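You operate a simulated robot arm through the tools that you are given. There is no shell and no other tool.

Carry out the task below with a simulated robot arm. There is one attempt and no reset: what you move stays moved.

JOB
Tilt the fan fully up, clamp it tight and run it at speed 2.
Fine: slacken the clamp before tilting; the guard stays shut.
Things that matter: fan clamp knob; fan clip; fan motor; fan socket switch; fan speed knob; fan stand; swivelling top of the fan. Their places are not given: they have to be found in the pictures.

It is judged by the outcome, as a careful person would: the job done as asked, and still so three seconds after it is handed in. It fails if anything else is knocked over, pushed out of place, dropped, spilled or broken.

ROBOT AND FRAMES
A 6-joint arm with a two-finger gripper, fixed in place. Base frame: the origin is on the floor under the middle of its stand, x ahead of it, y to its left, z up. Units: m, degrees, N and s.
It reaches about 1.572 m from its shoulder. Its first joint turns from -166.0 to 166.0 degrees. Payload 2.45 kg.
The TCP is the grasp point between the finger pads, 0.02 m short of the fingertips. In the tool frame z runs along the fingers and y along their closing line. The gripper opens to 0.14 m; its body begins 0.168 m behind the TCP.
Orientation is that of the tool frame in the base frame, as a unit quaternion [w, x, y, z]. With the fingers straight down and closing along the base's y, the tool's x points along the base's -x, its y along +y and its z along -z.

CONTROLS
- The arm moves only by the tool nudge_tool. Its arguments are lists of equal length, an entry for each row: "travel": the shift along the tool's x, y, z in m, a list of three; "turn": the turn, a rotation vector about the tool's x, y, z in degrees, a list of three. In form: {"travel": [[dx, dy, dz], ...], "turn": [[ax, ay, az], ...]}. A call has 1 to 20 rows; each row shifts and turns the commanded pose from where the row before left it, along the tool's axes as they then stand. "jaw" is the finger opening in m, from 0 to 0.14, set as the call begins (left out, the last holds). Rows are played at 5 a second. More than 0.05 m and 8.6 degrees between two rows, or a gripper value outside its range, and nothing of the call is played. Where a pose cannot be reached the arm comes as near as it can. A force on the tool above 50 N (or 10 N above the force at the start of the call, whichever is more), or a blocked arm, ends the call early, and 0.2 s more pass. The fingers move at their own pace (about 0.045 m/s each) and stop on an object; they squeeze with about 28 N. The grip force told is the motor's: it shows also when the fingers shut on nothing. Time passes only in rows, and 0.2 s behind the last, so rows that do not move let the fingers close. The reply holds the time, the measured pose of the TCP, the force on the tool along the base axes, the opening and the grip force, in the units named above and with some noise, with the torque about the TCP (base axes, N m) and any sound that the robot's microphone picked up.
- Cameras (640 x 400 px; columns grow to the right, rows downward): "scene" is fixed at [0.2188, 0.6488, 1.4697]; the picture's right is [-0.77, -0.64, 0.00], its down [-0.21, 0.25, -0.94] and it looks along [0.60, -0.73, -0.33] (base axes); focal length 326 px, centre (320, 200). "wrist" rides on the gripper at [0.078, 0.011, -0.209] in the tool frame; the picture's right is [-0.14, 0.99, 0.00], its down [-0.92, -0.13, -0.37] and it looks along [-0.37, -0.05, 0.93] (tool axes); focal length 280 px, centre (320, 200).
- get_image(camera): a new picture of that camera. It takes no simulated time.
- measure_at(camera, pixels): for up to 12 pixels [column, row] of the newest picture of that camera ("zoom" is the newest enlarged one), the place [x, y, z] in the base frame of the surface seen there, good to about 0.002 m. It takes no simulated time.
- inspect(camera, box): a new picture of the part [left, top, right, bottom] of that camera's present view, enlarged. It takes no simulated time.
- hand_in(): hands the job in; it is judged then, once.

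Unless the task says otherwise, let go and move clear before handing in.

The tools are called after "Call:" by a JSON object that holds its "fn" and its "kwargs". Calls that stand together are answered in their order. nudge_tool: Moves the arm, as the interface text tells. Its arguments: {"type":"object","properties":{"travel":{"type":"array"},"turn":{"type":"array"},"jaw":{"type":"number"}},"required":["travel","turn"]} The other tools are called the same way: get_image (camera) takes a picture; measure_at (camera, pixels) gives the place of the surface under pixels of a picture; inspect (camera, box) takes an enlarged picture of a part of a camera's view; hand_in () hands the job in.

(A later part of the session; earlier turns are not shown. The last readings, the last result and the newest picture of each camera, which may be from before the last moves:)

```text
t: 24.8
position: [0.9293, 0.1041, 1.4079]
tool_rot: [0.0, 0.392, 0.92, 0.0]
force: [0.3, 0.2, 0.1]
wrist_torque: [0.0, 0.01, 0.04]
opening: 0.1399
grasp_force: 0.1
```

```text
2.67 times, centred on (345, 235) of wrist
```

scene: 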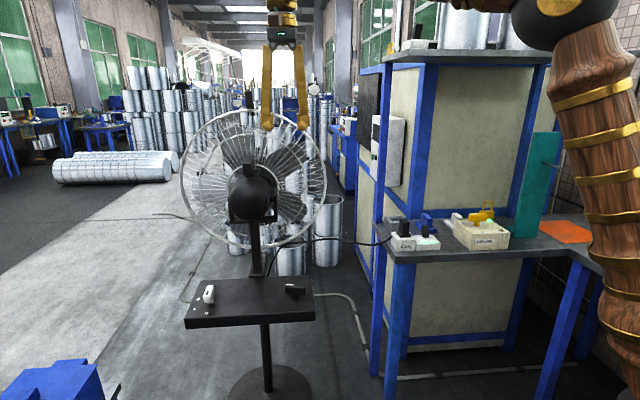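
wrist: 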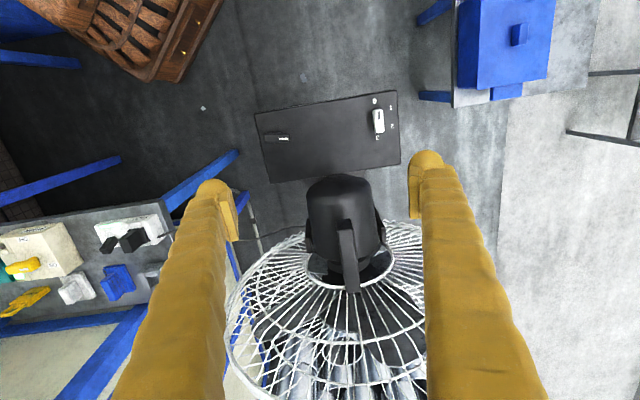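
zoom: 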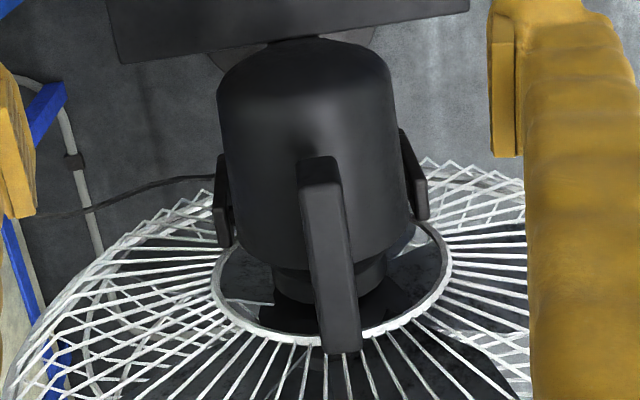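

The handle's top is at z 1.245, from about (1.03,0.033) to (1.105,-0.045), and the yoke tops at (1.035,-0.082) and (1.142,0.024) put the tilt axis near (1.088,-0.029,1.10). Since the guard's top swings back when tilting up, I'll lean the gripper back 45° before approaching the handle from behind.

Call:
{"fn": "nudge_tool", "kwargs": {"travel": [[0, 0, 0], [0, 0, 0], [0, 0, 0], [0, 0, 0], [0, 0, 0], [0, 0, 0], [0, 0, 0]], "turn": [[0, -7.5, 0], [0, -7.5, 0], [0, -7.5, 0], [0, -7.5, 0], [0, -7.5, 0], [0, -7.5, 0], [0, 0, 0]], "jaw": 0.08}}

Call:
{"fn": "get_image", "kwargs": {"camera": "wrist"}}

Call:
{"fn": "get_image", "kwargs": {"camera": "scene"}}

```text
t: 26.4
position: [0.9284, 0.1032, 1.4088]
tool_rot: [0.353, 0.362, 0.85, -0.15]
force: [1.0, 0.5, 0.3]
wrist_torque: [0.0, 0.01, -0.01]
opening: 0.0801
grasp_force: 0.1
```

```text
taken
```

wrist: 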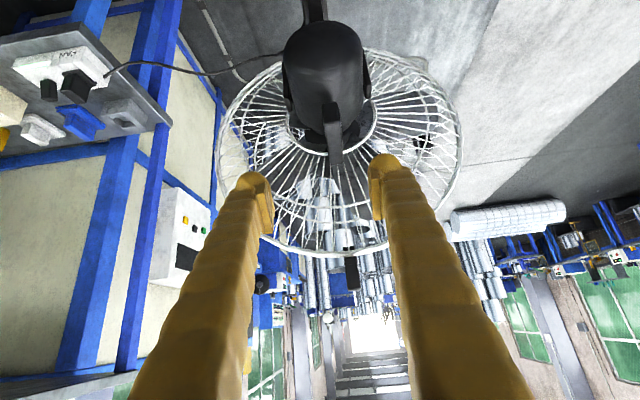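

```text
taken
```

scene: 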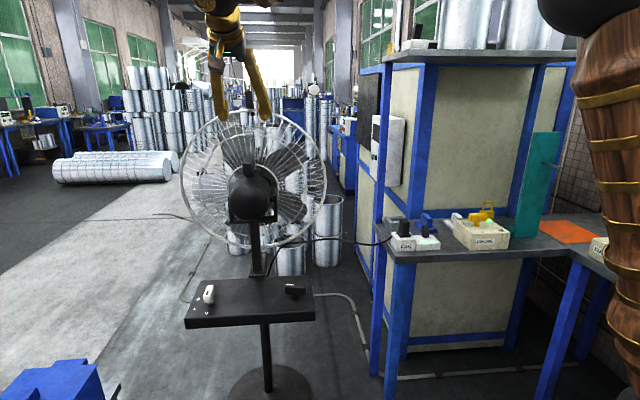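

The tool is leaned back 45° and facing the handle at (335,135). I'll move to a pre-grasp point 0.1 m short of it.

Call:
{"fn": "nudge_tool", "kwargs": {"travel": [[0.005, 0.0062, 0.0333], [0.005, 0.0062, 0.0333], [0.005, 0.0062, 0.0333], [0.0047, 0.0061, 0.0333], [0, 0, 0]], "turn": [[0, 0, 0], [0, 0, 0], [0, 0, 0], [0, 0, 0], [0, 0, 0]]}}

Call:
{"fn": "get_image", "kwargs": {"camera": "wrist"}}

Call:
{"fn": "get_image", "kwargs": {"camera": "scene"}}

```text
t: 27.6
position: [1.0038, 0.0607, 1.3005]
tool_rot: [0.352, 0.362, 0.85, -0.15]
force: [-0.2, 0.6, -0.1]
wrist_torque: [-0.02, -0.02, -0.04]
opening: 0.08
grasp_force: 0.1
```

```text
taken
```

wrist: 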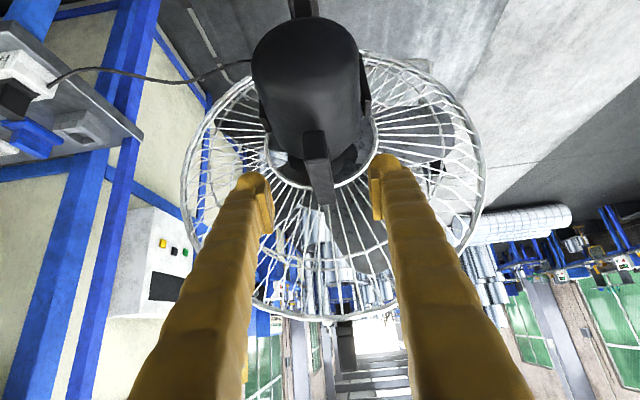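

```text
taken
```

scene: 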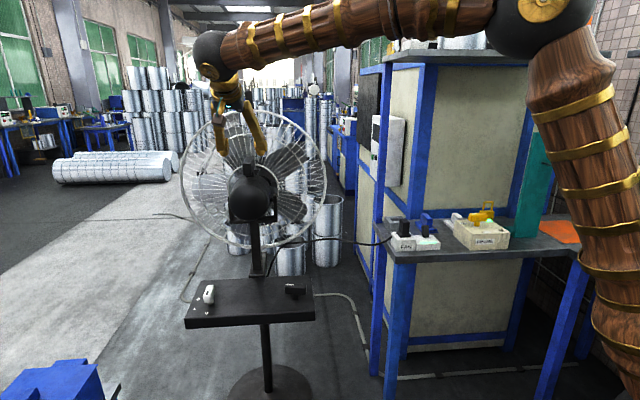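

The handle at (318,165) sits between the fingers. I'll measure its edges once more for centring.

Call:
{"fn": "measure_at", "kwargs": {"camera": "wrist", "pixels": [[314, 140], [316, 150], [318, 160], [320, 175], [323, 190], [306, 150], [327, 150], [310, 165], [330, 165], [314, 134]]}}

Call:
{"fn": "inspect", "kwargs": {"camera": "wrist", "box": [270, 110, 370, 220]}}

```text
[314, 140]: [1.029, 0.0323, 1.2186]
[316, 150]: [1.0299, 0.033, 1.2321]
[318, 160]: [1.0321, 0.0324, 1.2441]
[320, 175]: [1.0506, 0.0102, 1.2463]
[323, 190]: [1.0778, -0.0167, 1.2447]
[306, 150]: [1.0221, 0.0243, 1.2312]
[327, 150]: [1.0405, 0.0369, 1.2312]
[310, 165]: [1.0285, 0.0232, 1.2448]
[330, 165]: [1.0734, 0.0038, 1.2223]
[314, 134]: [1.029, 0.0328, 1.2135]
```

```text
3.64 times, centred on (320, 165) of wrist
```

zoom: 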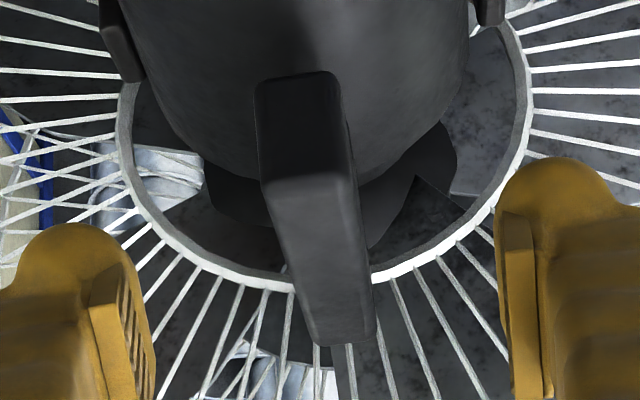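

The handle's centre is within 1 mm of my closing plane. I'll advance 0.1 m and then close on it.

Call:
{"fn": "nudge_tool", "kwargs": {"travel": [[0, -0.001, 0.035], [0, 0, 0.035], [0, 0, 0.03], [0, 0, 0]], "turn": [[0, 0, 0], [0, 0, 0], [0, 0, 0], [0, 0, 0]]}}

Call:
{"fn": "get_image", "kwargs": {"camera": "wrist"}}

Call:
{"fn": "inspect", "kwargs": {"camera": "scene", "box": [180, 20, 340, 220]}}

```text
t: 28.6
position: [1.053, 0.0079, 1.2309]
tool_rot: [0.352, 0.362, 0.85, -0.15]
force: [-0.1, 0.4, -0.3]
wrist_torque: [-0.01, -0.01, -0.01]
opening: 0.0801
grasp_force: 0.0
```

```text
taken
```

wrist: 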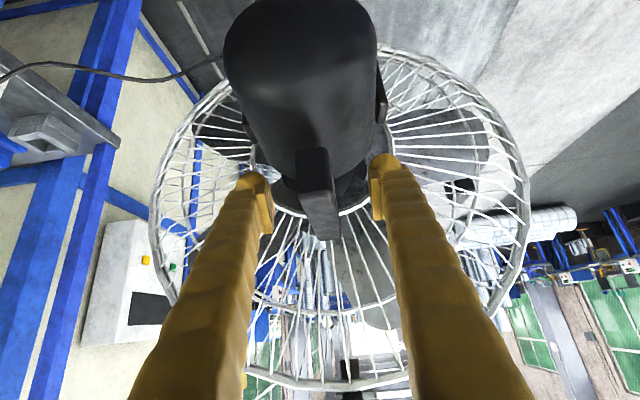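

```text
2.00 times, centred on (260, 120) of scene
```

zoom: 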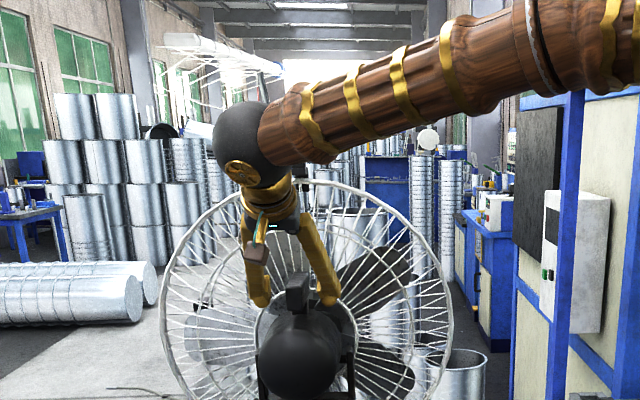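

The fingers straddle the handle and the forearm is well behind the guard. I'll close on the handle.

Call:
{"fn": "nudge_tool", "kwargs": {"travel": [[0, 0, 0], [0, 0, 0], [0, 0, 0], [0, 0, 0], [0, 0, 0]], "turn": [[0, 0, 0], [0, 0, 0], [0, 0, 0], [0, 0, 0], [0, 0, 0]], "jaw": 0.0}}

Call:
{"fn": "inspect", "kwargs": {"camera": "wrist", "box": [230, 130, 410, 260]}}

```text
t: 29.8
position: [1.0513, 0.0076, 1.2304]
tool_rot: [0.351, 0.362, 0.85, -0.151]
force: [-15.3, -8.2, -0.6]
wrist_torque: [-0.3, 0.41, 0.15]
opening: 0.0253
grasp_force: 40.1
```

```text
3.08 times, centred on (320, 195) of wrist
```

zoom: 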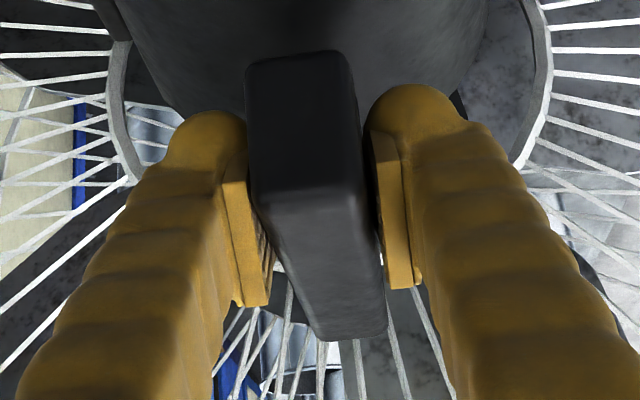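

Grip is on the handle (opening 0.0253, 40 N). I'll test gently with a 2° tilt-up arc about the estimated axis and read the force, in case the clamp is still holding.

Call:
{"fn": "nudge_tool", "kwargs": {"travel": [[0, -0.001, 0], [0.0023, 0, -0.001], [0.0023, 0, -0.001], [0, 0, 0]], "turn": [[0, 0, 0], [0, -1, 0], [0, -1, 0], [0, 0, 0]]}}

Call:
{"fn": "inspect", "kwargs": {"camera": "scene", "box": [180, 20, 340, 220]}}

```text
t: 30.8
position: [1.0481, 0.0117, 1.2268]
tool_rot: [0.366, 0.359, 0.844, -0.156]
force: [9.7, -12.0, -7.2]
wrist_torque: [-0.89, -0.35, 0.39]
opening: 0.0251
grasp_force: 45.5
```

```text
2.00 times, centred on (260, 120) of scene
```

zoom: 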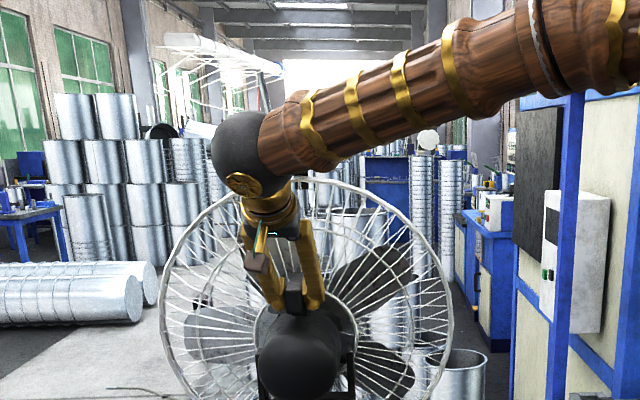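

There was a resisting force of about 15 N along the fan's axis; I need to know whether that is friction or clamping. I'll go 2° more and compare.

Call:
{"fn": "nudge_tool", "kwargs": {"travel": [[0.0023, 0, -0.001], [0.0023, 0, -0.001], [0, 0, 0]], "turn": [[0, -1, 0], [0, -1, 0], [0, 0, 0]]}}

Call:
{"fn": "inspect", "kwargs": {"camera": "scene", "box": [180, 20, 340, 220]}}

Call:
{"fn": "inspect", "kwargs": {"camera": "wrist", "box": [230, 130, 410, 260]}}

```text
t: 31.6
position: [1.045, 0.0168, 1.2246]
tool_rot: [0.382, 0.356, 0.837, -0.163]
force: [13.6, -10.6, -17.9]
wrist_torque: [-0.4, 0.03, 0.38]
opening: 0.0252
grasp_force: 44.7
```

```text
2.00 times, centred on (260, 120) of scene
```

zoom: 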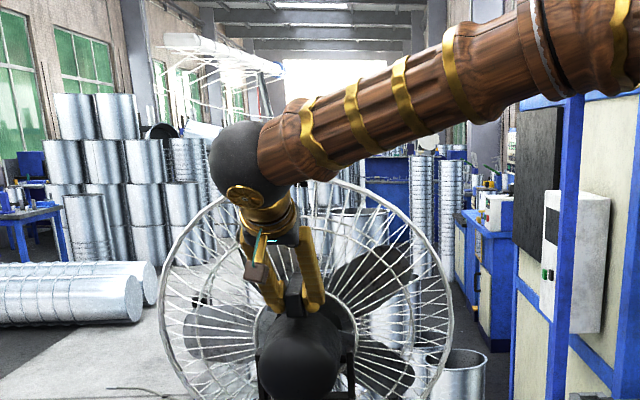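

```text
3.08 times, centred on (320, 195) of wrist
```

zoom: 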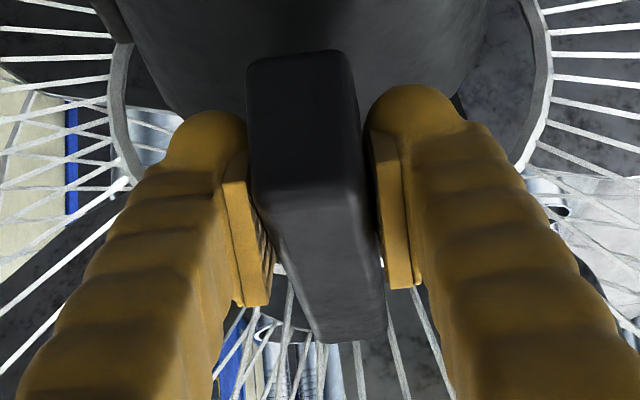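

The head followed the handle with about the same ~17 N, which looks like friction rather than a lock. I'll check with a full picture that it's the head turning and not the stand leaning.

Call:
{"fn": "get_image", "kwargs": {"camera": "scene"}}

Call:
{"fn": "measure_at", "kwargs": {"camera": "scene", "pixels": [[208, 295], [188, 318], [312, 312], [204, 286], [310, 284], [254, 240], [256, 260], [280, 380], [250, 195], [231, 215], [272, 215]]}}

Call:
{"fn": "inspect", "kwargs": {"camera": "scene", "box": [220, 140, 290, 240]}}

```text
taken
```

scene: 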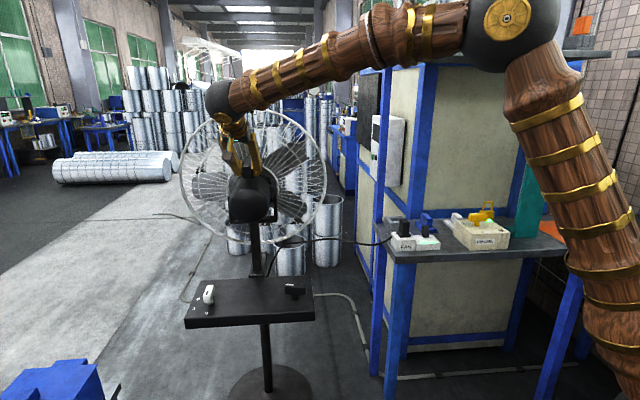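

```text
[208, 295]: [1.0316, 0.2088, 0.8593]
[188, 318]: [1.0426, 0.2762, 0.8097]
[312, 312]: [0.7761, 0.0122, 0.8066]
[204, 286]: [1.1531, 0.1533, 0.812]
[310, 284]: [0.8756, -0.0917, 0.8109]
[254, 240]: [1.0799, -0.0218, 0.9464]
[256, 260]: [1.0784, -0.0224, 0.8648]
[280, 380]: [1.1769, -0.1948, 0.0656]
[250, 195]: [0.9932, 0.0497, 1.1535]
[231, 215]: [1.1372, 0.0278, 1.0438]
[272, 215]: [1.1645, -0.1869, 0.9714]
```

```text
4.00 times, centred on (255, 190) of scene
```

zoom: 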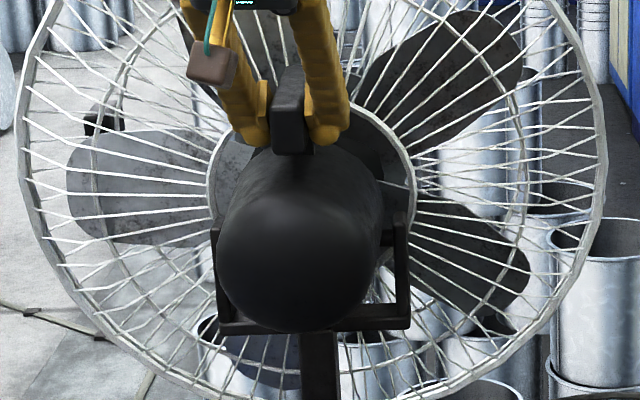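

The stand hasn't moved and only the head tilts, so the clamp is slack. I'll pin down the tilt axis better from the yoke pins before continuing.

Call:
{"fn": "inspect", "kwargs": {"camera": "scene", "box": [222, 180, 288, 230]}}

Call:
{"fn": "inspect", "kwargs": {"camera": "wrist", "box": [200, 0, 420, 140]}}

```text
8.00 times, centred on (255, 205) of scene
```

zoom: 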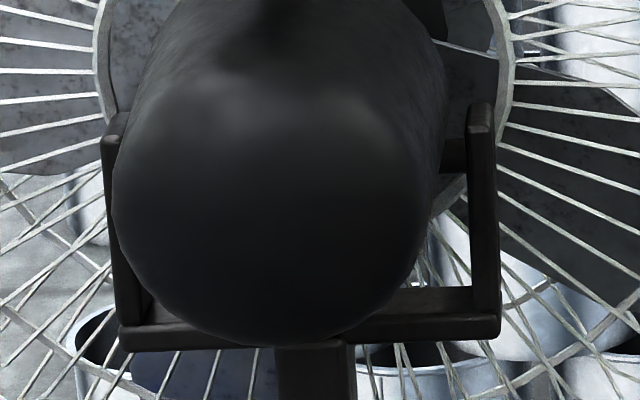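

```text
2.86 times, centred on (310, 70) of wrist
```

zoom: 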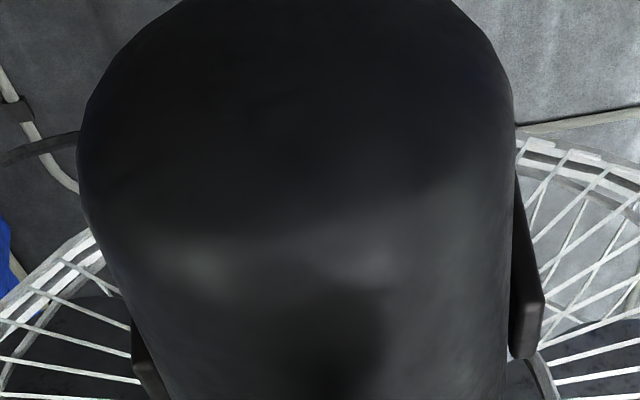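

The yoke pin is near z 1.092, f≈0.78, which matches my arc closely. I'll continue tilting up in an 8° chunk.

Call:
{"fn": "nudge_tool", "kwargs": {"travel": [[0.0049, 0, -0.0018], [0.0049, 0, -0.0018], [0.0049, 0, -0.0018], [0.0049, 0, -0.0018], [0, 0, 0]], "turn": [[0, -2, 0], [0, -2, 0], [0, -2, 0], [0, -2, 0], [0, 0, 0]]}}

Call:
{"fn": "get_image", "kwargs": {"camera": "scene"}}

Call:
{"fn": "get_image", "kwargs": {"camera": "wrist"}}

```text
t: 32.8
position: [1.0305, 0.0302, 1.2147]
tool_rot: [0.439, 0.344, 0.809, -0.187]
force: [3.5, -25.7, -24.9]
wrist_torque: [-0.4, 0.12, 0.18]
opening: 0.0251
grasp_force: 45.2
```

```text
taken
```

scene: 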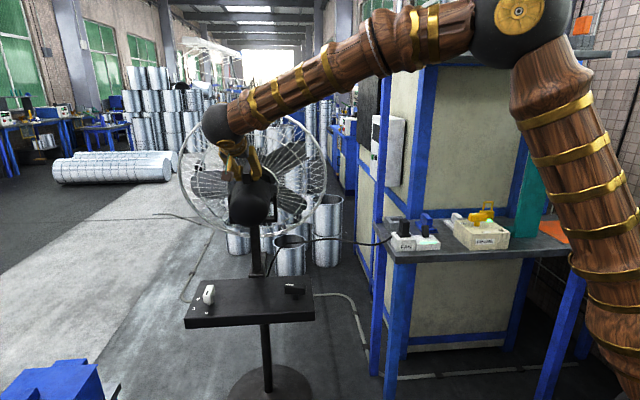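

```text
taken
```

wrist: 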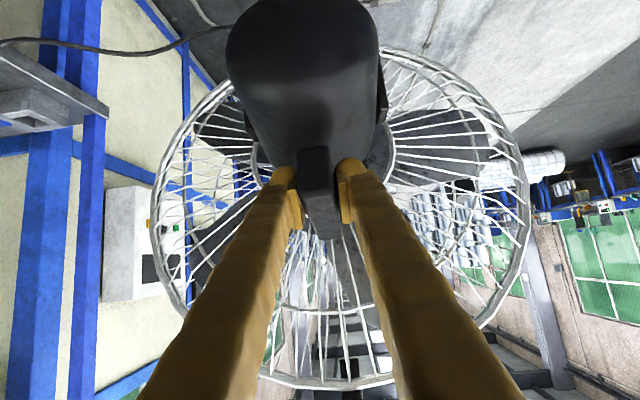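

About 12° up now; the tangential resistance is only a few newtons, with ~30 N pulling toward the axis, so my arc is slightly wide. I'll correct inward and continue 8°.

Call:
{"fn": "nudge_tool", "kwargs": {"travel": [[0.0006, -0.001, 0.0014], [0.0049, 0, -0.0014], [0.0049, 0, -0.0014], [0.0049, 0, -0.0014], [0.0049, 0, -0.0014], [0, 0, 0]], "turn": [[0, 0, 0], [0, -2, 0], [0, -2, 0], [0, -2, 0], [0, -2, 0], [0, 0, 0]]}}

Call:
{"fn": "get_image", "kwargs": {"camera": "scene"}}

```text
t: 34.2
position: [1.021, 0.0396, 1.2024]
tool_rot: [0.496, 0.33, 0.775, -0.21]
force: [-18.1, 14.0, 24.2]
wrist_torque: [-0.48, 0.04, 0.19]
opening: 0.0248
grasp_force: 44.7
```

```text
taken
```

scene: 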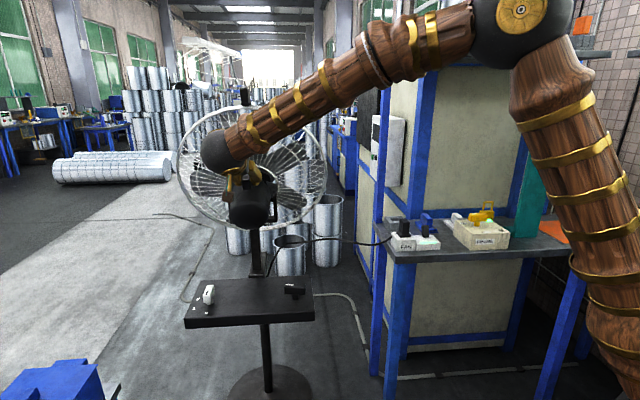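

About 20° now, tangential resistance near zero, and the correction slightly overshot (33 N outward). I'll take half of it back and continue 8°.

Call:
{"fn": "nudge_tool", "kwargs": {"travel": [[-0.0005, 0, -0.0014], [0.0049, 0, -0.0017], [0.0049, 0, -0.0017], [0.0049, 0, -0.0017], [0.0049, 0, -0.0017], [0, 0, 0]], "turn": [[0, 0, 0], [0, -2, 0], [0, -2, 0], [0, -2, 0], [0, -2, 0], [0, 0, 0]]}}

Call:
{"fn": "get_image", "kwargs": {"camera": "scene"}}

Call:
{"fn": "get_image", "kwargs": {"camera": "wrist"}}

```text
t: 35.6
position: [1.0116, 0.0515, 1.1851]
tool_rot: [0.547, 0.315, 0.74, -0.234]
force: [-13.6, 13.6, 0.9]
wrist_torque: [0.56, 0.87, 0.09]
opening: 0.025
grasp_force: 45.0
```

```text
taken
```

scene: 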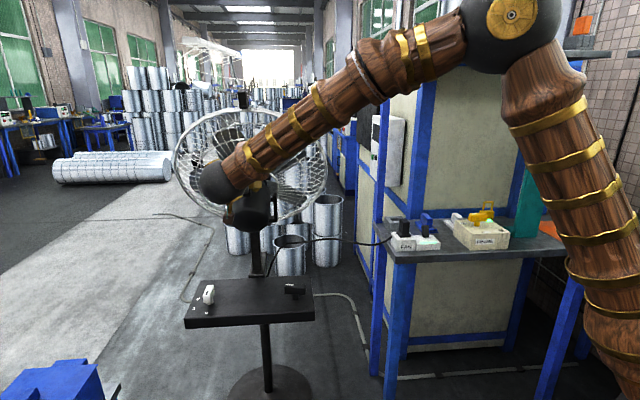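

```text
taken
```

wrist: 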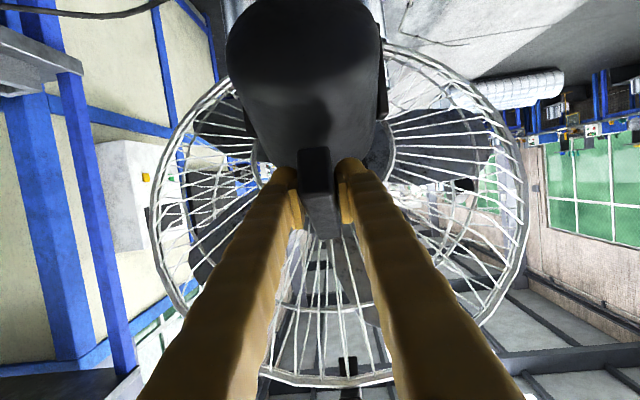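

About 28° up, forces still modest (19 N). I'll continue in smaller steps, watching for the end stop.

Call:
{"fn": "nudge_tool", "kwargs": {"travel": [[0.0046, 0, -0.0019], [0.0049, 0, -0.0017], [0, 0, 0]], "turn": [[0, -2, 0], [0, -2, 0], [0, 0, 0]]}}

Call:
{"fn": "get_image", "kwargs": {"camera": "wrist"}}

```text
t: 36.4
position: [1.0076, 0.0542, 1.1798]
tool_rot: [0.574, 0.307, 0.719, -0.245]
force: [30.3, -8.7, 15.0]
wrist_torque: [-0.4, -0.24, 0.28]
opening: 0.0251
grasp_force: 44.7
```

```text
taken
```

wrist: 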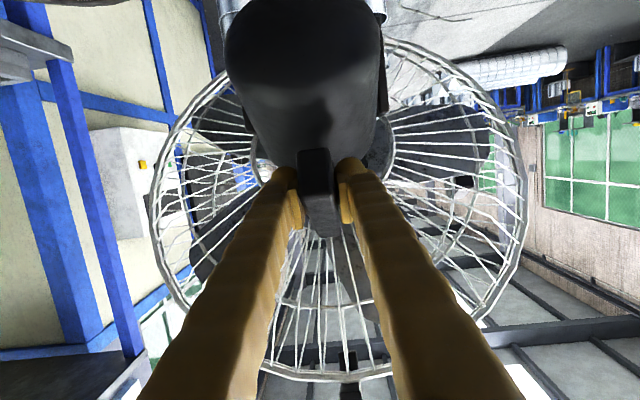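

Tangential resistance jumped to about 29 N over this step, suggesting the upper stop. I'll nudge another 1° to confirm.

Call:
{"fn": "nudge_tool", "kwargs": {"travel": [[0.0025, 0, -0.0009], [0, 0, 0]], "turn": [[0, -1, 0], [0, 0, 0]]}}

Call:
{"fn": "inspect", "kwargs": {"camera": "scene", "box": [165, 90, 345, 300]}}

```text
t: 37.0
position: [1.0059, 0.0563, 1.1753]
tool_rot: [0.58, 0.304, 0.714, -0.247]
force: [17.3, -6.7, 29.8]
wrist_torque: [-0.41, -0.18, 0.14]
opening: 0.0251
grasp_force: 45.3
```

```text
1.90 times, centred on (255, 195) of scene
```

zoom: 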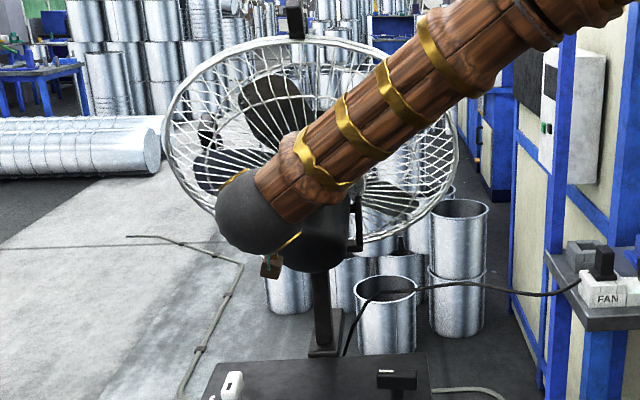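

Force grew only slightly (29→34 N), so it may still be moving. I'll take another 2° and check whether the stand stays put.

Call:
{"fn": "nudge_tool", "kwargs": {"travel": [[0.0025, -0.0003, -0.0009], [0.0025, -0.0003, -0.0009], [0, 0, 0]], "turn": [[0, -1, 0], [0, -1, 0], [0, 0, 0]]}}

Call:
{"fn": "get_image", "kwargs": {"camera": "scene"}}

Call:
{"fn": "measure_at", "kwargs": {"camera": "scene", "pixels": [[208, 295], [188, 318], [312, 312], [204, 286], [310, 284], [254, 255], [256, 260], [280, 380], [248, 108], [255, 110], [295, 290]]}}

Call:
{"fn": "inspect", "kwargs": {"camera": "wrist", "box": [200, 0, 440, 260]}}

```text
t: 37.8
position: [1.003, 0.0573, 1.1696]
tool_rot: [0.592, 0.3, 0.705, -0.252]
force: [13.7, -1.7, 29.6]
wrist_torque: [-0.46, -0.29, 0.2]
opening: 0.0251
grasp_force: 44.8
```

```text
taken
```

scene: 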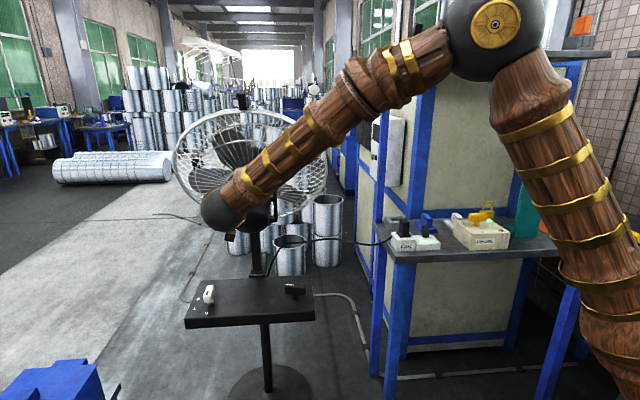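

```text
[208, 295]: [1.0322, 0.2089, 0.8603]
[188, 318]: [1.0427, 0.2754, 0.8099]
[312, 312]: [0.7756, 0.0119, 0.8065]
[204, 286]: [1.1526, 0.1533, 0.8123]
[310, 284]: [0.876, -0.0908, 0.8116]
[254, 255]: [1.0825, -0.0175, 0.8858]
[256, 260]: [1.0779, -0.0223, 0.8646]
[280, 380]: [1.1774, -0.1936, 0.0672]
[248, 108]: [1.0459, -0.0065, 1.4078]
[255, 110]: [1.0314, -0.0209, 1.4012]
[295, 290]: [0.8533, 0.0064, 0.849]
```

```text
1.54 times, centred on (320, 130) of wrist
```

zoom: 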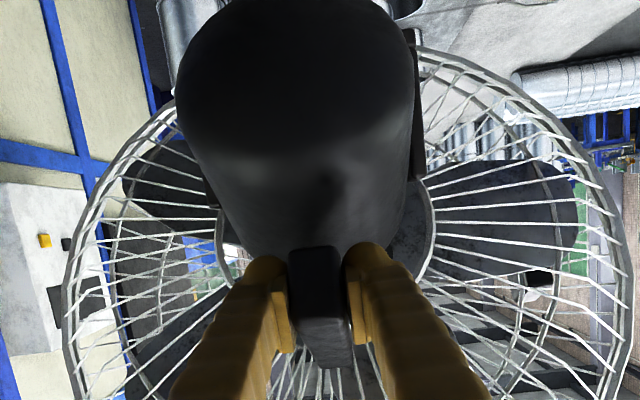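

The stand is still unmoved. I'll compare the handle's attitude in the grip with the earlier view to see whether the head is still following my rotation.

Call:
{"fn": "inspect", "kwargs": {"camera": "wrist", "box": [230, 130, 410, 260]}}

Call:
{"fn": "inspect", "kwargs": {"camera": "scene", "box": [165, 90, 345, 240]}}

Call:
{"fn": "measure_at", "kwargs": {"camera": "wrist", "pixels": [[318, 160], [320, 175], [321, 190], [323, 210], [324, 225], [310, 20], [310, 60], [310, 100], [312, 140], [200, 60], [450, 80]]}}

```text
3.08 times, centred on (320, 195) of wrist
```

zoom: 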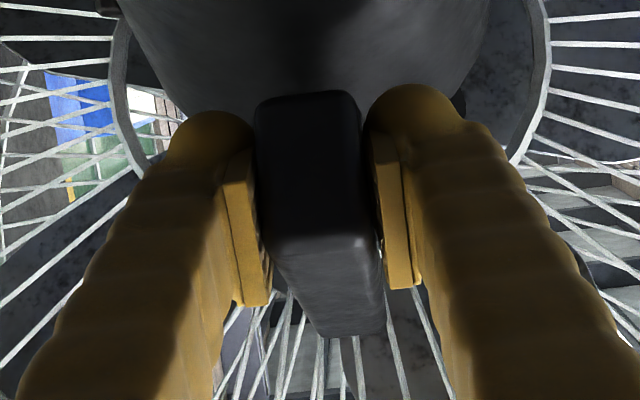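

```text
2.67 times, centred on (255, 165) of scene
```

zoom: 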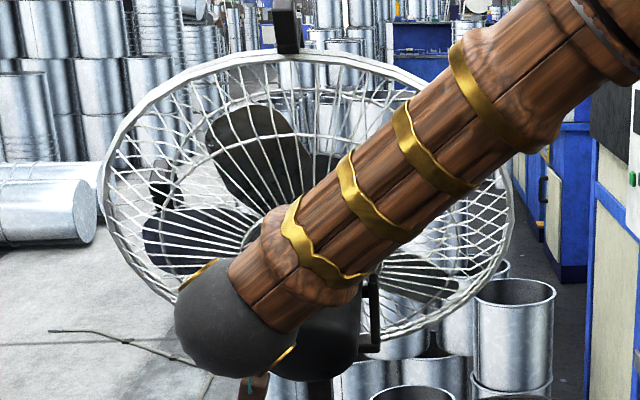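

```text
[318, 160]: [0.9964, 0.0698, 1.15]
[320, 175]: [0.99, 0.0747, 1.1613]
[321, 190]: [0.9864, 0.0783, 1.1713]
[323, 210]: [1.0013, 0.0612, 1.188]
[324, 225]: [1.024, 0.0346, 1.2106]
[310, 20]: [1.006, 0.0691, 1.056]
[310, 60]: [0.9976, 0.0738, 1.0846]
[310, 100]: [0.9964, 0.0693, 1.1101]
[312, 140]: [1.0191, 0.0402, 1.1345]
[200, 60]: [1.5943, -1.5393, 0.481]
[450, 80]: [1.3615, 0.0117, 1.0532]
```

The handle has crept about 1 cm in the pads while its slope measures about 32–34°, and resistance sits at the pads' slip limit, so the head is at its upper stop (the motion before was nearly force-free). I'll relieve the load, then open the fingers and see that the head stays.

Call:
{"fn": "nudge_tool", "kwargs": {"travel": [[-0.0007, 0, 0.0002], [-0.0007, 0, 0.0003], [0, 0, 0]], "turn": [[0, 0, 0], [0, 0, 0], [0, 0, 0]]}}

```text
t: 38.6
position: [1.0035, 0.0566, 1.1695]
tool_rot: [0.59, 0.3, 0.706, -0.252]
force: [-6.5, 8.9, 7.3]
wrist_torque: [-0.07, 0.08, 0.05]
opening: 0.0249
grasp_force: 44.7
```

The load is relieved (about 13 N left). I'll open the fingers a little and watch the head.

Call:
{"fn": "nudge_tool", "kwargs": {"travel": [[0, 0, 0], [0, 0, 0], [0, 0, 0]], "turn": [[0, 0, 0], [0, 0, 0], [0, 0, 0]], "jaw": 0.06}}

Call:
{"fn": "inspect", "kwargs": {"camera": "wrist", "box": [230, 130, 410, 260]}}

Call:
{"fn": "inspect", "kwargs": {"camera": "scene", "box": [165, 90, 345, 240]}}

Call:
{"fn": "get_image", "kwargs": {"camera": "wrist"}}

Call:
{"fn": "measure_at", "kwargs": {"camera": "wrist", "pixels": [[318, 160], [320, 175], [321, 190], [323, 210], [324, 225]]}}

```text
t: 39.4
position: [1.0037, 0.0565, 1.1707]
tool_rot: [0.592, 0.299, 0.705, -0.251]
force: [-0.1, 0.9, -0.3]
wrist_torque: [-0.02, 0.01, 0.01]
opening: 0.0602
grasp_force: 0.0
```

```text
3.08 times, centred on (320, 195) of wrist
```

zoom: 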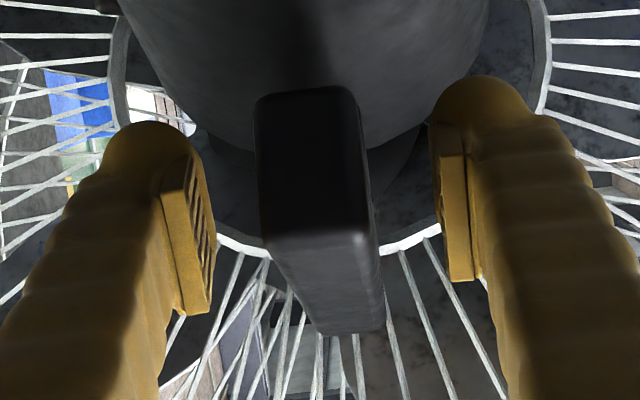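

```text
2.67 times, centred on (255, 165) of scene
```

zoom: 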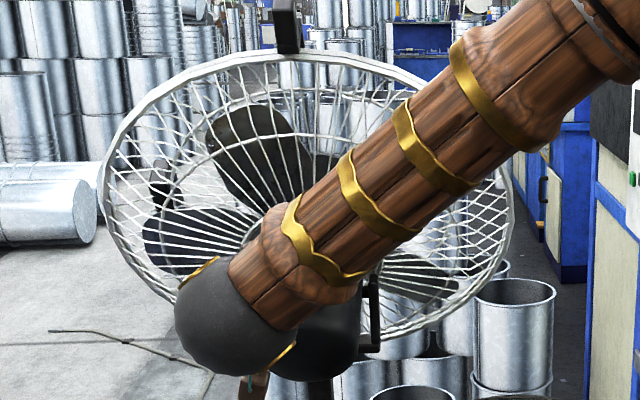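

```text
taken
```

wrist: 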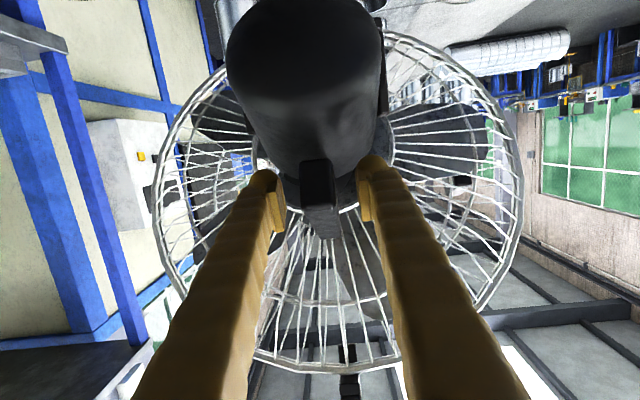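

```text
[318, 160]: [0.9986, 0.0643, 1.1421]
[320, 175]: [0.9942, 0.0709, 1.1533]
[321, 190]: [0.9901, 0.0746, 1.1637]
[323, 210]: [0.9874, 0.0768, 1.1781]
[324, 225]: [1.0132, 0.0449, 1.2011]
```

The head holds at about 30° (handle slope 29–32°) with the fingers open, matching the slip I saw, so it is at its stop. Now I'll back straight off the handle.

Call:
{"fn": "nudge_tool", "kwargs": {"travel": [[0, 0, -0.02], [0, 0, -0.04], [0, 0, -0.045], [0, 0, -0.045], [0, 0, -0.045], [0, 0, 0]], "turn": [[0, 0, 0], [0, 0, 0], [0, 0, 0], [0, 0, 0], [0, 0, 0], [0, 0, 0]], "jaw": 0.08}}

Call:
{"fn": "get_image", "kwargs": {"camera": "wrist"}}

Call:
{"fn": "get_image", "kwargs": {"camera": "scene"}}

```text
t: 40.8
position: [0.8727, 0.1963, 1.2058]
tool_rot: [0.592, 0.299, 0.705, -0.251]
force: [0.1, 0.3, 0.7]
wrist_torque: [0.01, -0.02, 0.0]
opening: 0.08
grasp_force: 0.0
```

```text
taken
```

wrist: 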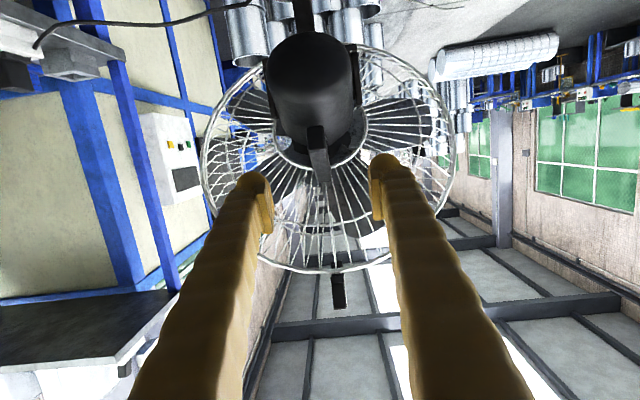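

```text
taken
```

scene: 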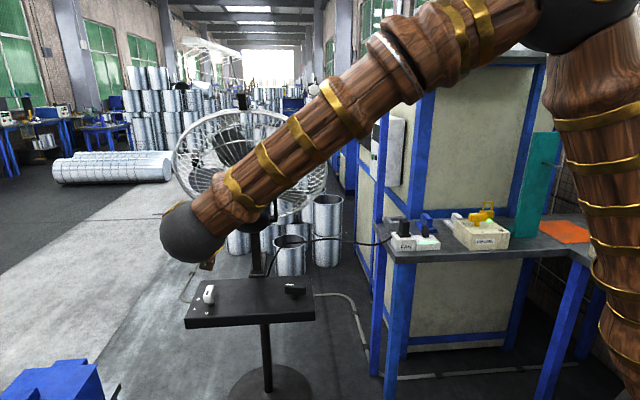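

Clear of the handle, and the fan holds its tilt. I'll turn the tool upright again.

Call:
{"fn": "nudge_tool", "kwargs": {"travel": [[0, 0, 0], [0, 0, 0], [0, 0, 0], [0, 0, 0], [0, 0, 0], [0, 0, 0], [0, 0, 0], [0, 0, 0], [0, 0, 0], [0, 0, 0], [0, 0, 0]], "turn": [[0, 8.5, 0], [0, 8.5, 0], [0, 8.5, 0], [0, 8.5, 0], [0, 8.5, 0], [0, 8.5, 0], [0, 8.5, 0], [0, 8.5, 0], [0, 8.5, 0], [0, 3.5, 0], [0, 0, 0]], "jaw": 0.14}}

Call:
{"fn": "get_image", "kwargs": {"camera": "wrist"}}

Call:
{"fn": "inspect", "kwargs": {"camera": "scene", "box": [160, 80, 340, 280]}}

```text
t: 43.2
position: [0.8701, 0.1947, 1.2054]
tool_rot: [0.0, 0.391, 0.92, 0.0]
force: [-0.2, -0.5, -0.6]
wrist_torque: [0.04, 0.01, 0.06]
opening: 0.1399
grasp_force: 0.0
```

```text
taken
```

wrist: 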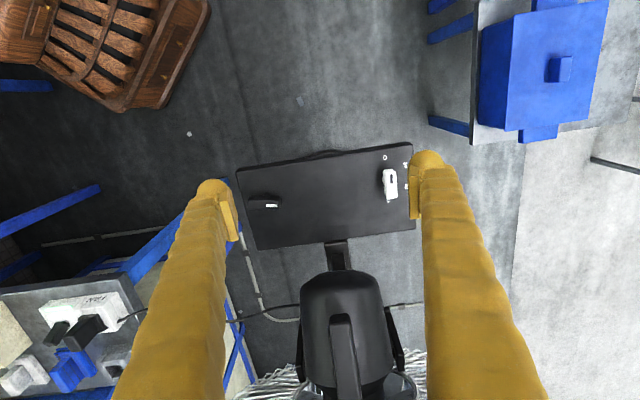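

```text
2.00 times, centred on (250, 180) of scene
```

zoom: 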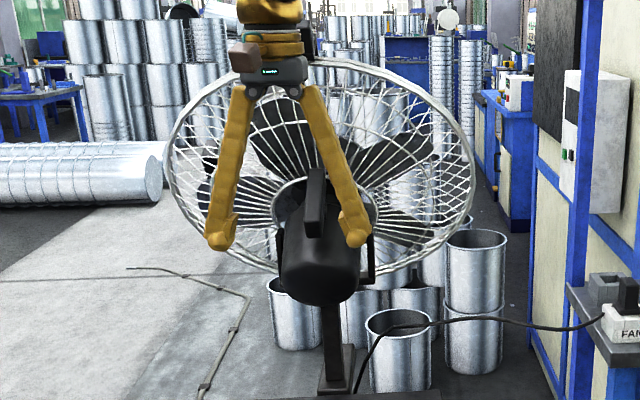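

The fan stands tilted up in the picture. I'll measure the clamp bar as it lies now (about (264,203) in the wrist view) and the motor's rear edge, to plan a clear approach.

Call:
{"fn": "inspect", "kwargs": {"camera": "wrist", "box": [235, 170, 305, 240]}}

Call:
{"fn": "measure_at", "kwargs": {"camera": "wrist", "pixels": [[340, 274], [340, 285], [310, 290], [302, 310], [340, 318], [305, 340], [254, 202], [260, 203], [270, 205], [276, 206], [265, 200], [265, 208]]}}

```text
5.71 times, centred on (270, 205) of wrist
```

zoom: 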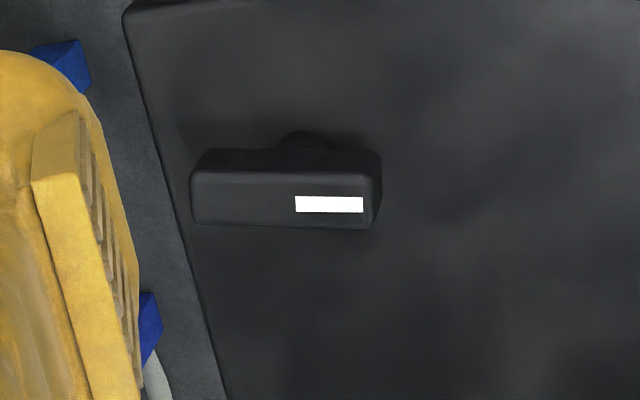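

```text
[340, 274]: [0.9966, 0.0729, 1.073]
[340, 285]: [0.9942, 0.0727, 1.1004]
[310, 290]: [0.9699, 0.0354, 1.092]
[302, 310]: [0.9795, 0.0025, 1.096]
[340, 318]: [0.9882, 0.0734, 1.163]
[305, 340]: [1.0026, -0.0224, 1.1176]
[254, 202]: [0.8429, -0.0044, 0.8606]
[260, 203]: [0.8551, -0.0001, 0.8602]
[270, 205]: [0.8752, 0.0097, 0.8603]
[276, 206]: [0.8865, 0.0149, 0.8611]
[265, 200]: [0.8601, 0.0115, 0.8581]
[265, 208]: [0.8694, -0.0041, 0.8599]
```

The clamp bar now lies at about 25° (marker end toward (0.8865,0.015)), and the motor's nearest rear point is about f −0.13 from the axis at z 1.09, so there is room. I'll turn the tool to match the bar, away from the fan.

Call:
{"fn": "nudge_tool", "kwargs": {"travel": [[0, 0, 0], [0, 0, 0], [0, 0, 0], [0, 0, 0], [0, 0, 0], [0, 0, 0], [0, 0, 0], [0, 0, 0], [0, 0, 0], [0, 0, 0], [0, 0, 0], [0, 0, 0], [0, 0, 0], [0, 0, 0]], "turn": [[0, 0, 8.2], [0, 0, 8.2], [0, 0, 8.2], [0, 0, 8.2], [0, 0, 8.2], [0, 0, 8.2], [0, 0, 8.2], [0, 0, 8.2], [0, 0, 8.2], [0, 0, 8.2], [0, 0, 8.2], [0, 0, 8.2], [0, 0, 8.2], [0, 0, 0]], "jaw": 0.07}}

Call:
{"fn": "nudge_tool", "kwargs": {"travel": [[-0.0139, 0.0141, 0.0382], [-0.0139, 0.0141, 0.0382], [-0.0139, 0.0141, 0.0382], [-0.0139, 0.0141, 0.0382], [-0.0139, 0.0141, 0.0382], [-0.0139, 0.0141, 0.0382], [-0.0139, 0.0141, 0.0382], [-0.0139, 0.0141, 0.0382], [0, 0, 0]], "turn": [[0, 0, 0], [0, 0, 0], [0, 0, 0], [0, 0, 0], [0, 0, 0], [0, 0, 0], [0, 0, 0], [0, 0, 0], [0, 0, 0]]}}

Call:
{"fn": "get_image", "kwargs": {"camera": "wrist"}}

Call:
{"fn": "get_image", "kwargs": {"camera": "scene"}}

```text
t: 46.2
position: [0.8711, 0.1952, 1.206]
tool_rot: [0.0, 0.972, 0.236, -0.001]
force: [-0.8, 0.8, 0.4]
wrist_torque: [0.03, 0.03, -0.05]
opening: 0.0698
grasp_force: 0.0
```

```text
t: 48.2
position: [0.8218, 0.0417, 0.8988]
tool_rot: [0.0, 0.972, 0.237, 0.0]
force: [1.1, -0.3, 0.6]
wrist_torque: [0.0, 0.03, 0.0]
opening: 0.0701
grasp_force: 0.0
```

```text
taken
```

wrist: 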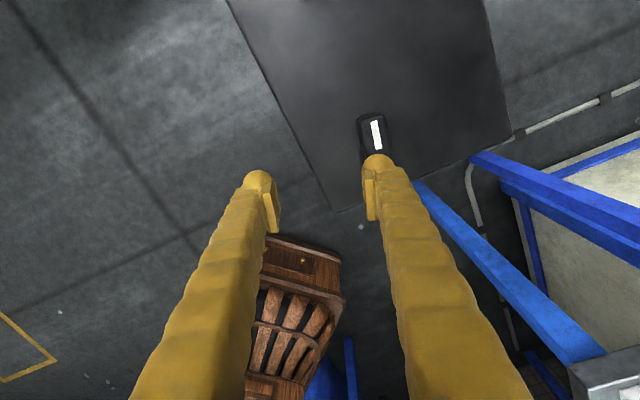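

```text
taken
```

scene: 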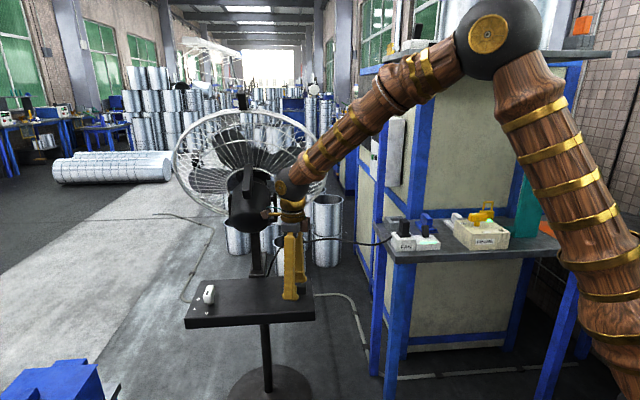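

I'm now just behind the clamp at z 0.90. I'll check the clearance between the gripper's camera and the motor, and the bar position, before moving forward.

Call:
{"fn": "inspect", "kwargs": {"camera": "scene", "box": [220, 170, 330, 310]}}

Call:
{"fn": "measure_at", "kwargs": {"camera": "wrist", "pixels": [[372, 120], [376, 135], [378, 148], [362, 130], [388, 130]]}}

Call:
{"fn": "inspect", "kwargs": {"camera": "wrist", "box": [340, 90, 420, 180]}}

```text
2.86 times, centred on (275, 240) of scene
```

zoom: 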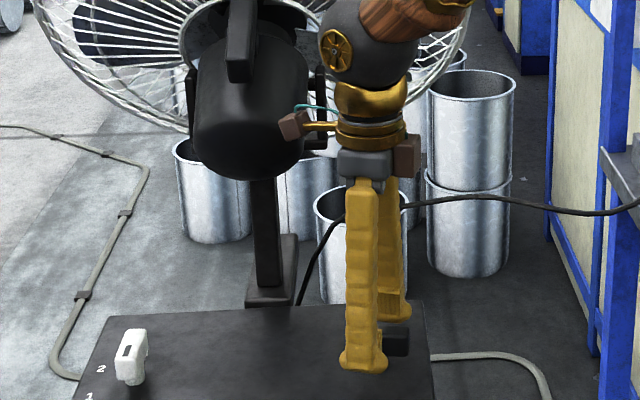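

```text
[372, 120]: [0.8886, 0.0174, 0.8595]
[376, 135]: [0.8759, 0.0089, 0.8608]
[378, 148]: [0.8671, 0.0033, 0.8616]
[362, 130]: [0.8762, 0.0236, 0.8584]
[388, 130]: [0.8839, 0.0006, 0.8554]
```

```text
4.44 times, centred on (380, 135) of wrist
```

zoom: 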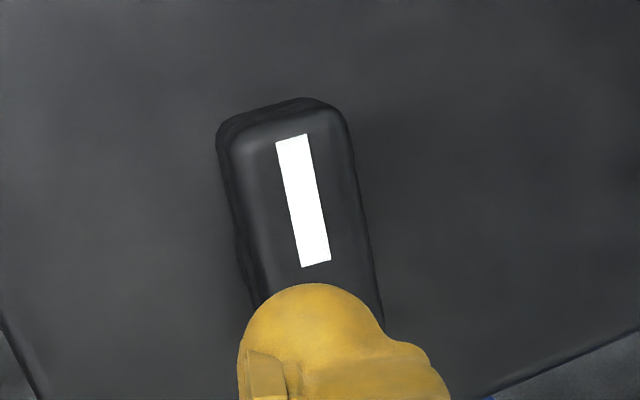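

The bar and tool are aligned within a few degrees. I'll step forward over the clamp bar at this height and check the view before descending.

Call:
{"fn": "nudge_tool", "kwargs": {"travel": [[0.006, 0.0186, 0], [0.006, 0.0186, 0], [0.006, 0.0186, 0], [0, 0, 0]], "turn": [[0, 0, 0], [0, 0, 0], [0, 0, 0], [0, 0, 0]]}}

Call:
{"fn": "get_image", "kwargs": {"camera": "wrist"}}

Call:
{"fn": "inspect", "kwargs": {"camera": "scene", "box": [220, 170, 330, 310]}}

```text
t: 49.2
position: [0.8656, 0.001, 0.9]
tool_rot: [0.0, 0.972, 0.236, -0.001]
force: [-0.4, 0.4, 0.6]
wrist_torque: [0.01, -0.01, 0.02]
opening: 0.0697
grasp_force: 0.0
```

```text
taken
```

wrist: 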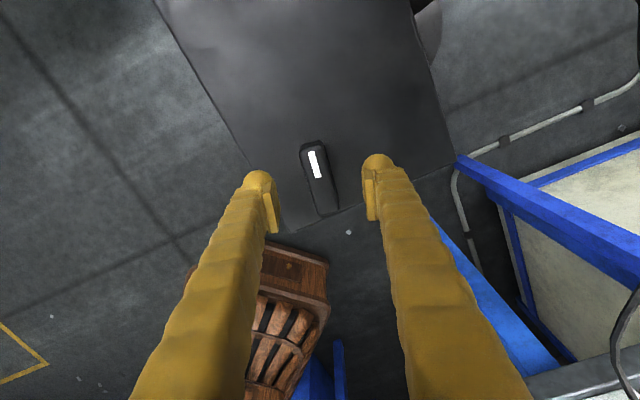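

```text
2.86 times, centred on (275, 240) of scene
```

zoom: 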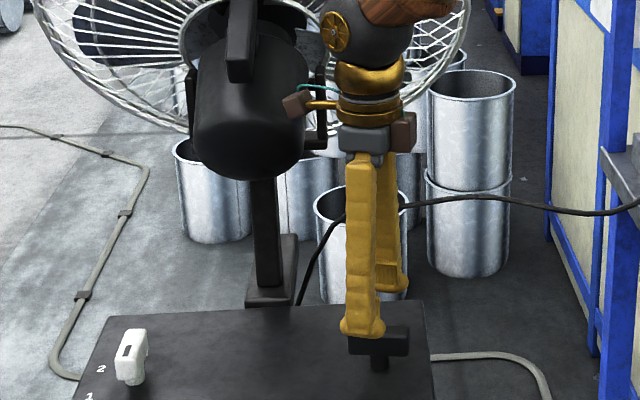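

No contact, and the bar at (318,178) lies midway between the fingers. I'll descend onto it and close.

Call:
{"fn": "nudge_tool", "kwargs": {"travel": [[-0.001, 0, 0.027], [0, 0, 0.027], [0, 0, 0]], "turn": [[0, 0, 0], [0, 0, 0], [0, 0, 0]]}}

Call:
{"fn": "nudge_tool", "kwargs": {"travel": [[0, 0, 0], [0, 0, 0], [0, 0, 0], [0, 0, 0]], "turn": [[0, 0, 0], [0, 0, 0], [0, 0, 0], [0, 0, 0]], "jaw": 0.0}}

Call:
{"fn": "inspect", "kwargs": {"camera": "wrist", "box": [240, 120, 400, 260]}}

Call:
{"fn": "inspect", "kwargs": {"camera": "scene", "box": [220, 170, 330, 310]}}

```text
t: 50.0
position: [0.8657, 0.0007, 0.847]
tool_rot: [0.0, 0.972, 0.236, 0.0]
force: [0.0, 0.4, -0.2]
wrist_torque: [-0.03, 0.01, 0.0]
opening: 0.07
grasp_force: 0.1
```

```text
t: 51.0
position: [0.8655, 0.0002, 0.8451]
tool_rot: [0.0, 0.972, 0.236, -0.001]
force: [-2.1, 5.3, -0.9]
wrist_torque: [0.08, -0.02, 0.59]
opening: 0.026
grasp_force: 34.5
```

```text
2.86 times, centred on (320, 190) of wrist
```

zoom: 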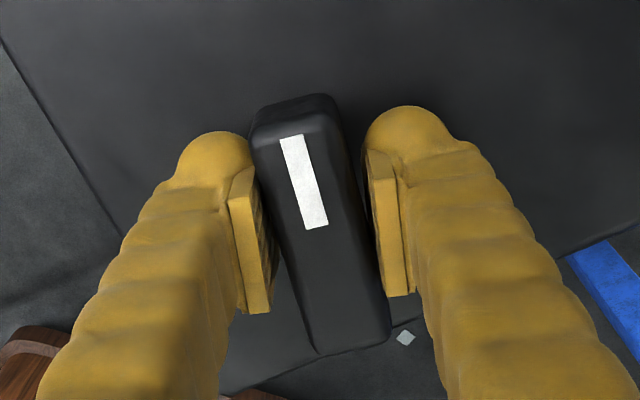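

```text
2.86 times, centred on (275, 240) of scene
```

zoom: 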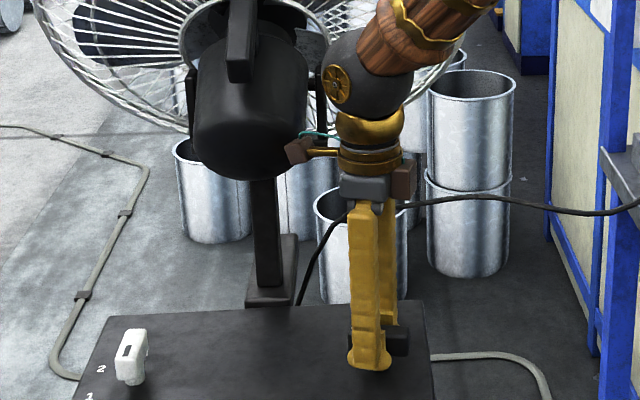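

Gripped (slightly skewed, about 6°, which will even out). I'll turn the clamp back counter-clockwise in steps.

Call:
{"fn": "nudge_tool", "kwargs": {"travel": [[0, 0, 0], [0, 0, 0], [0, 0, 0], [0, 0, 0], [0, 0, 0], [0, 0, 0]], "turn": [[0, 0, -6], [0, 0, -6], [0, 0, -6], [0, 0, -6], [0, 0, -6], [0, 0, 0]]}}

Call:
{"fn": "inspect", "kwargs": {"camera": "wrist", "box": [240, 120, 400, 260]}}

```text
t: 52.4
position: [0.8645, 0.0014, 0.8443]
tool_rot: [0.0, 0.877, 0.48, -0.001]
force: [-9.9, 13.1, -5.5]
wrist_torque: [0.21, 0.02, -0.05]
opening: 0.0229
grasp_force: 44.7
```

```text
2.86 times, centred on (320, 190) of wrist
```

zoom: 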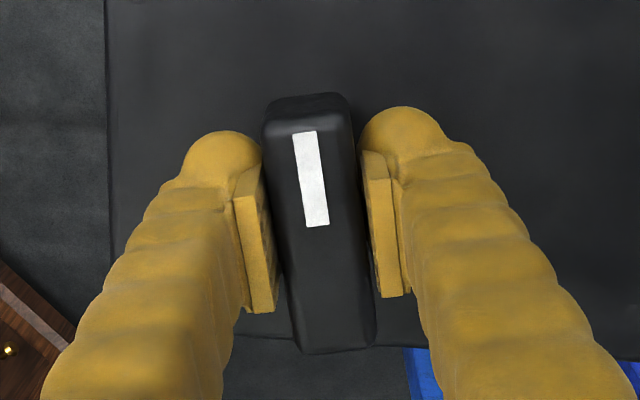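

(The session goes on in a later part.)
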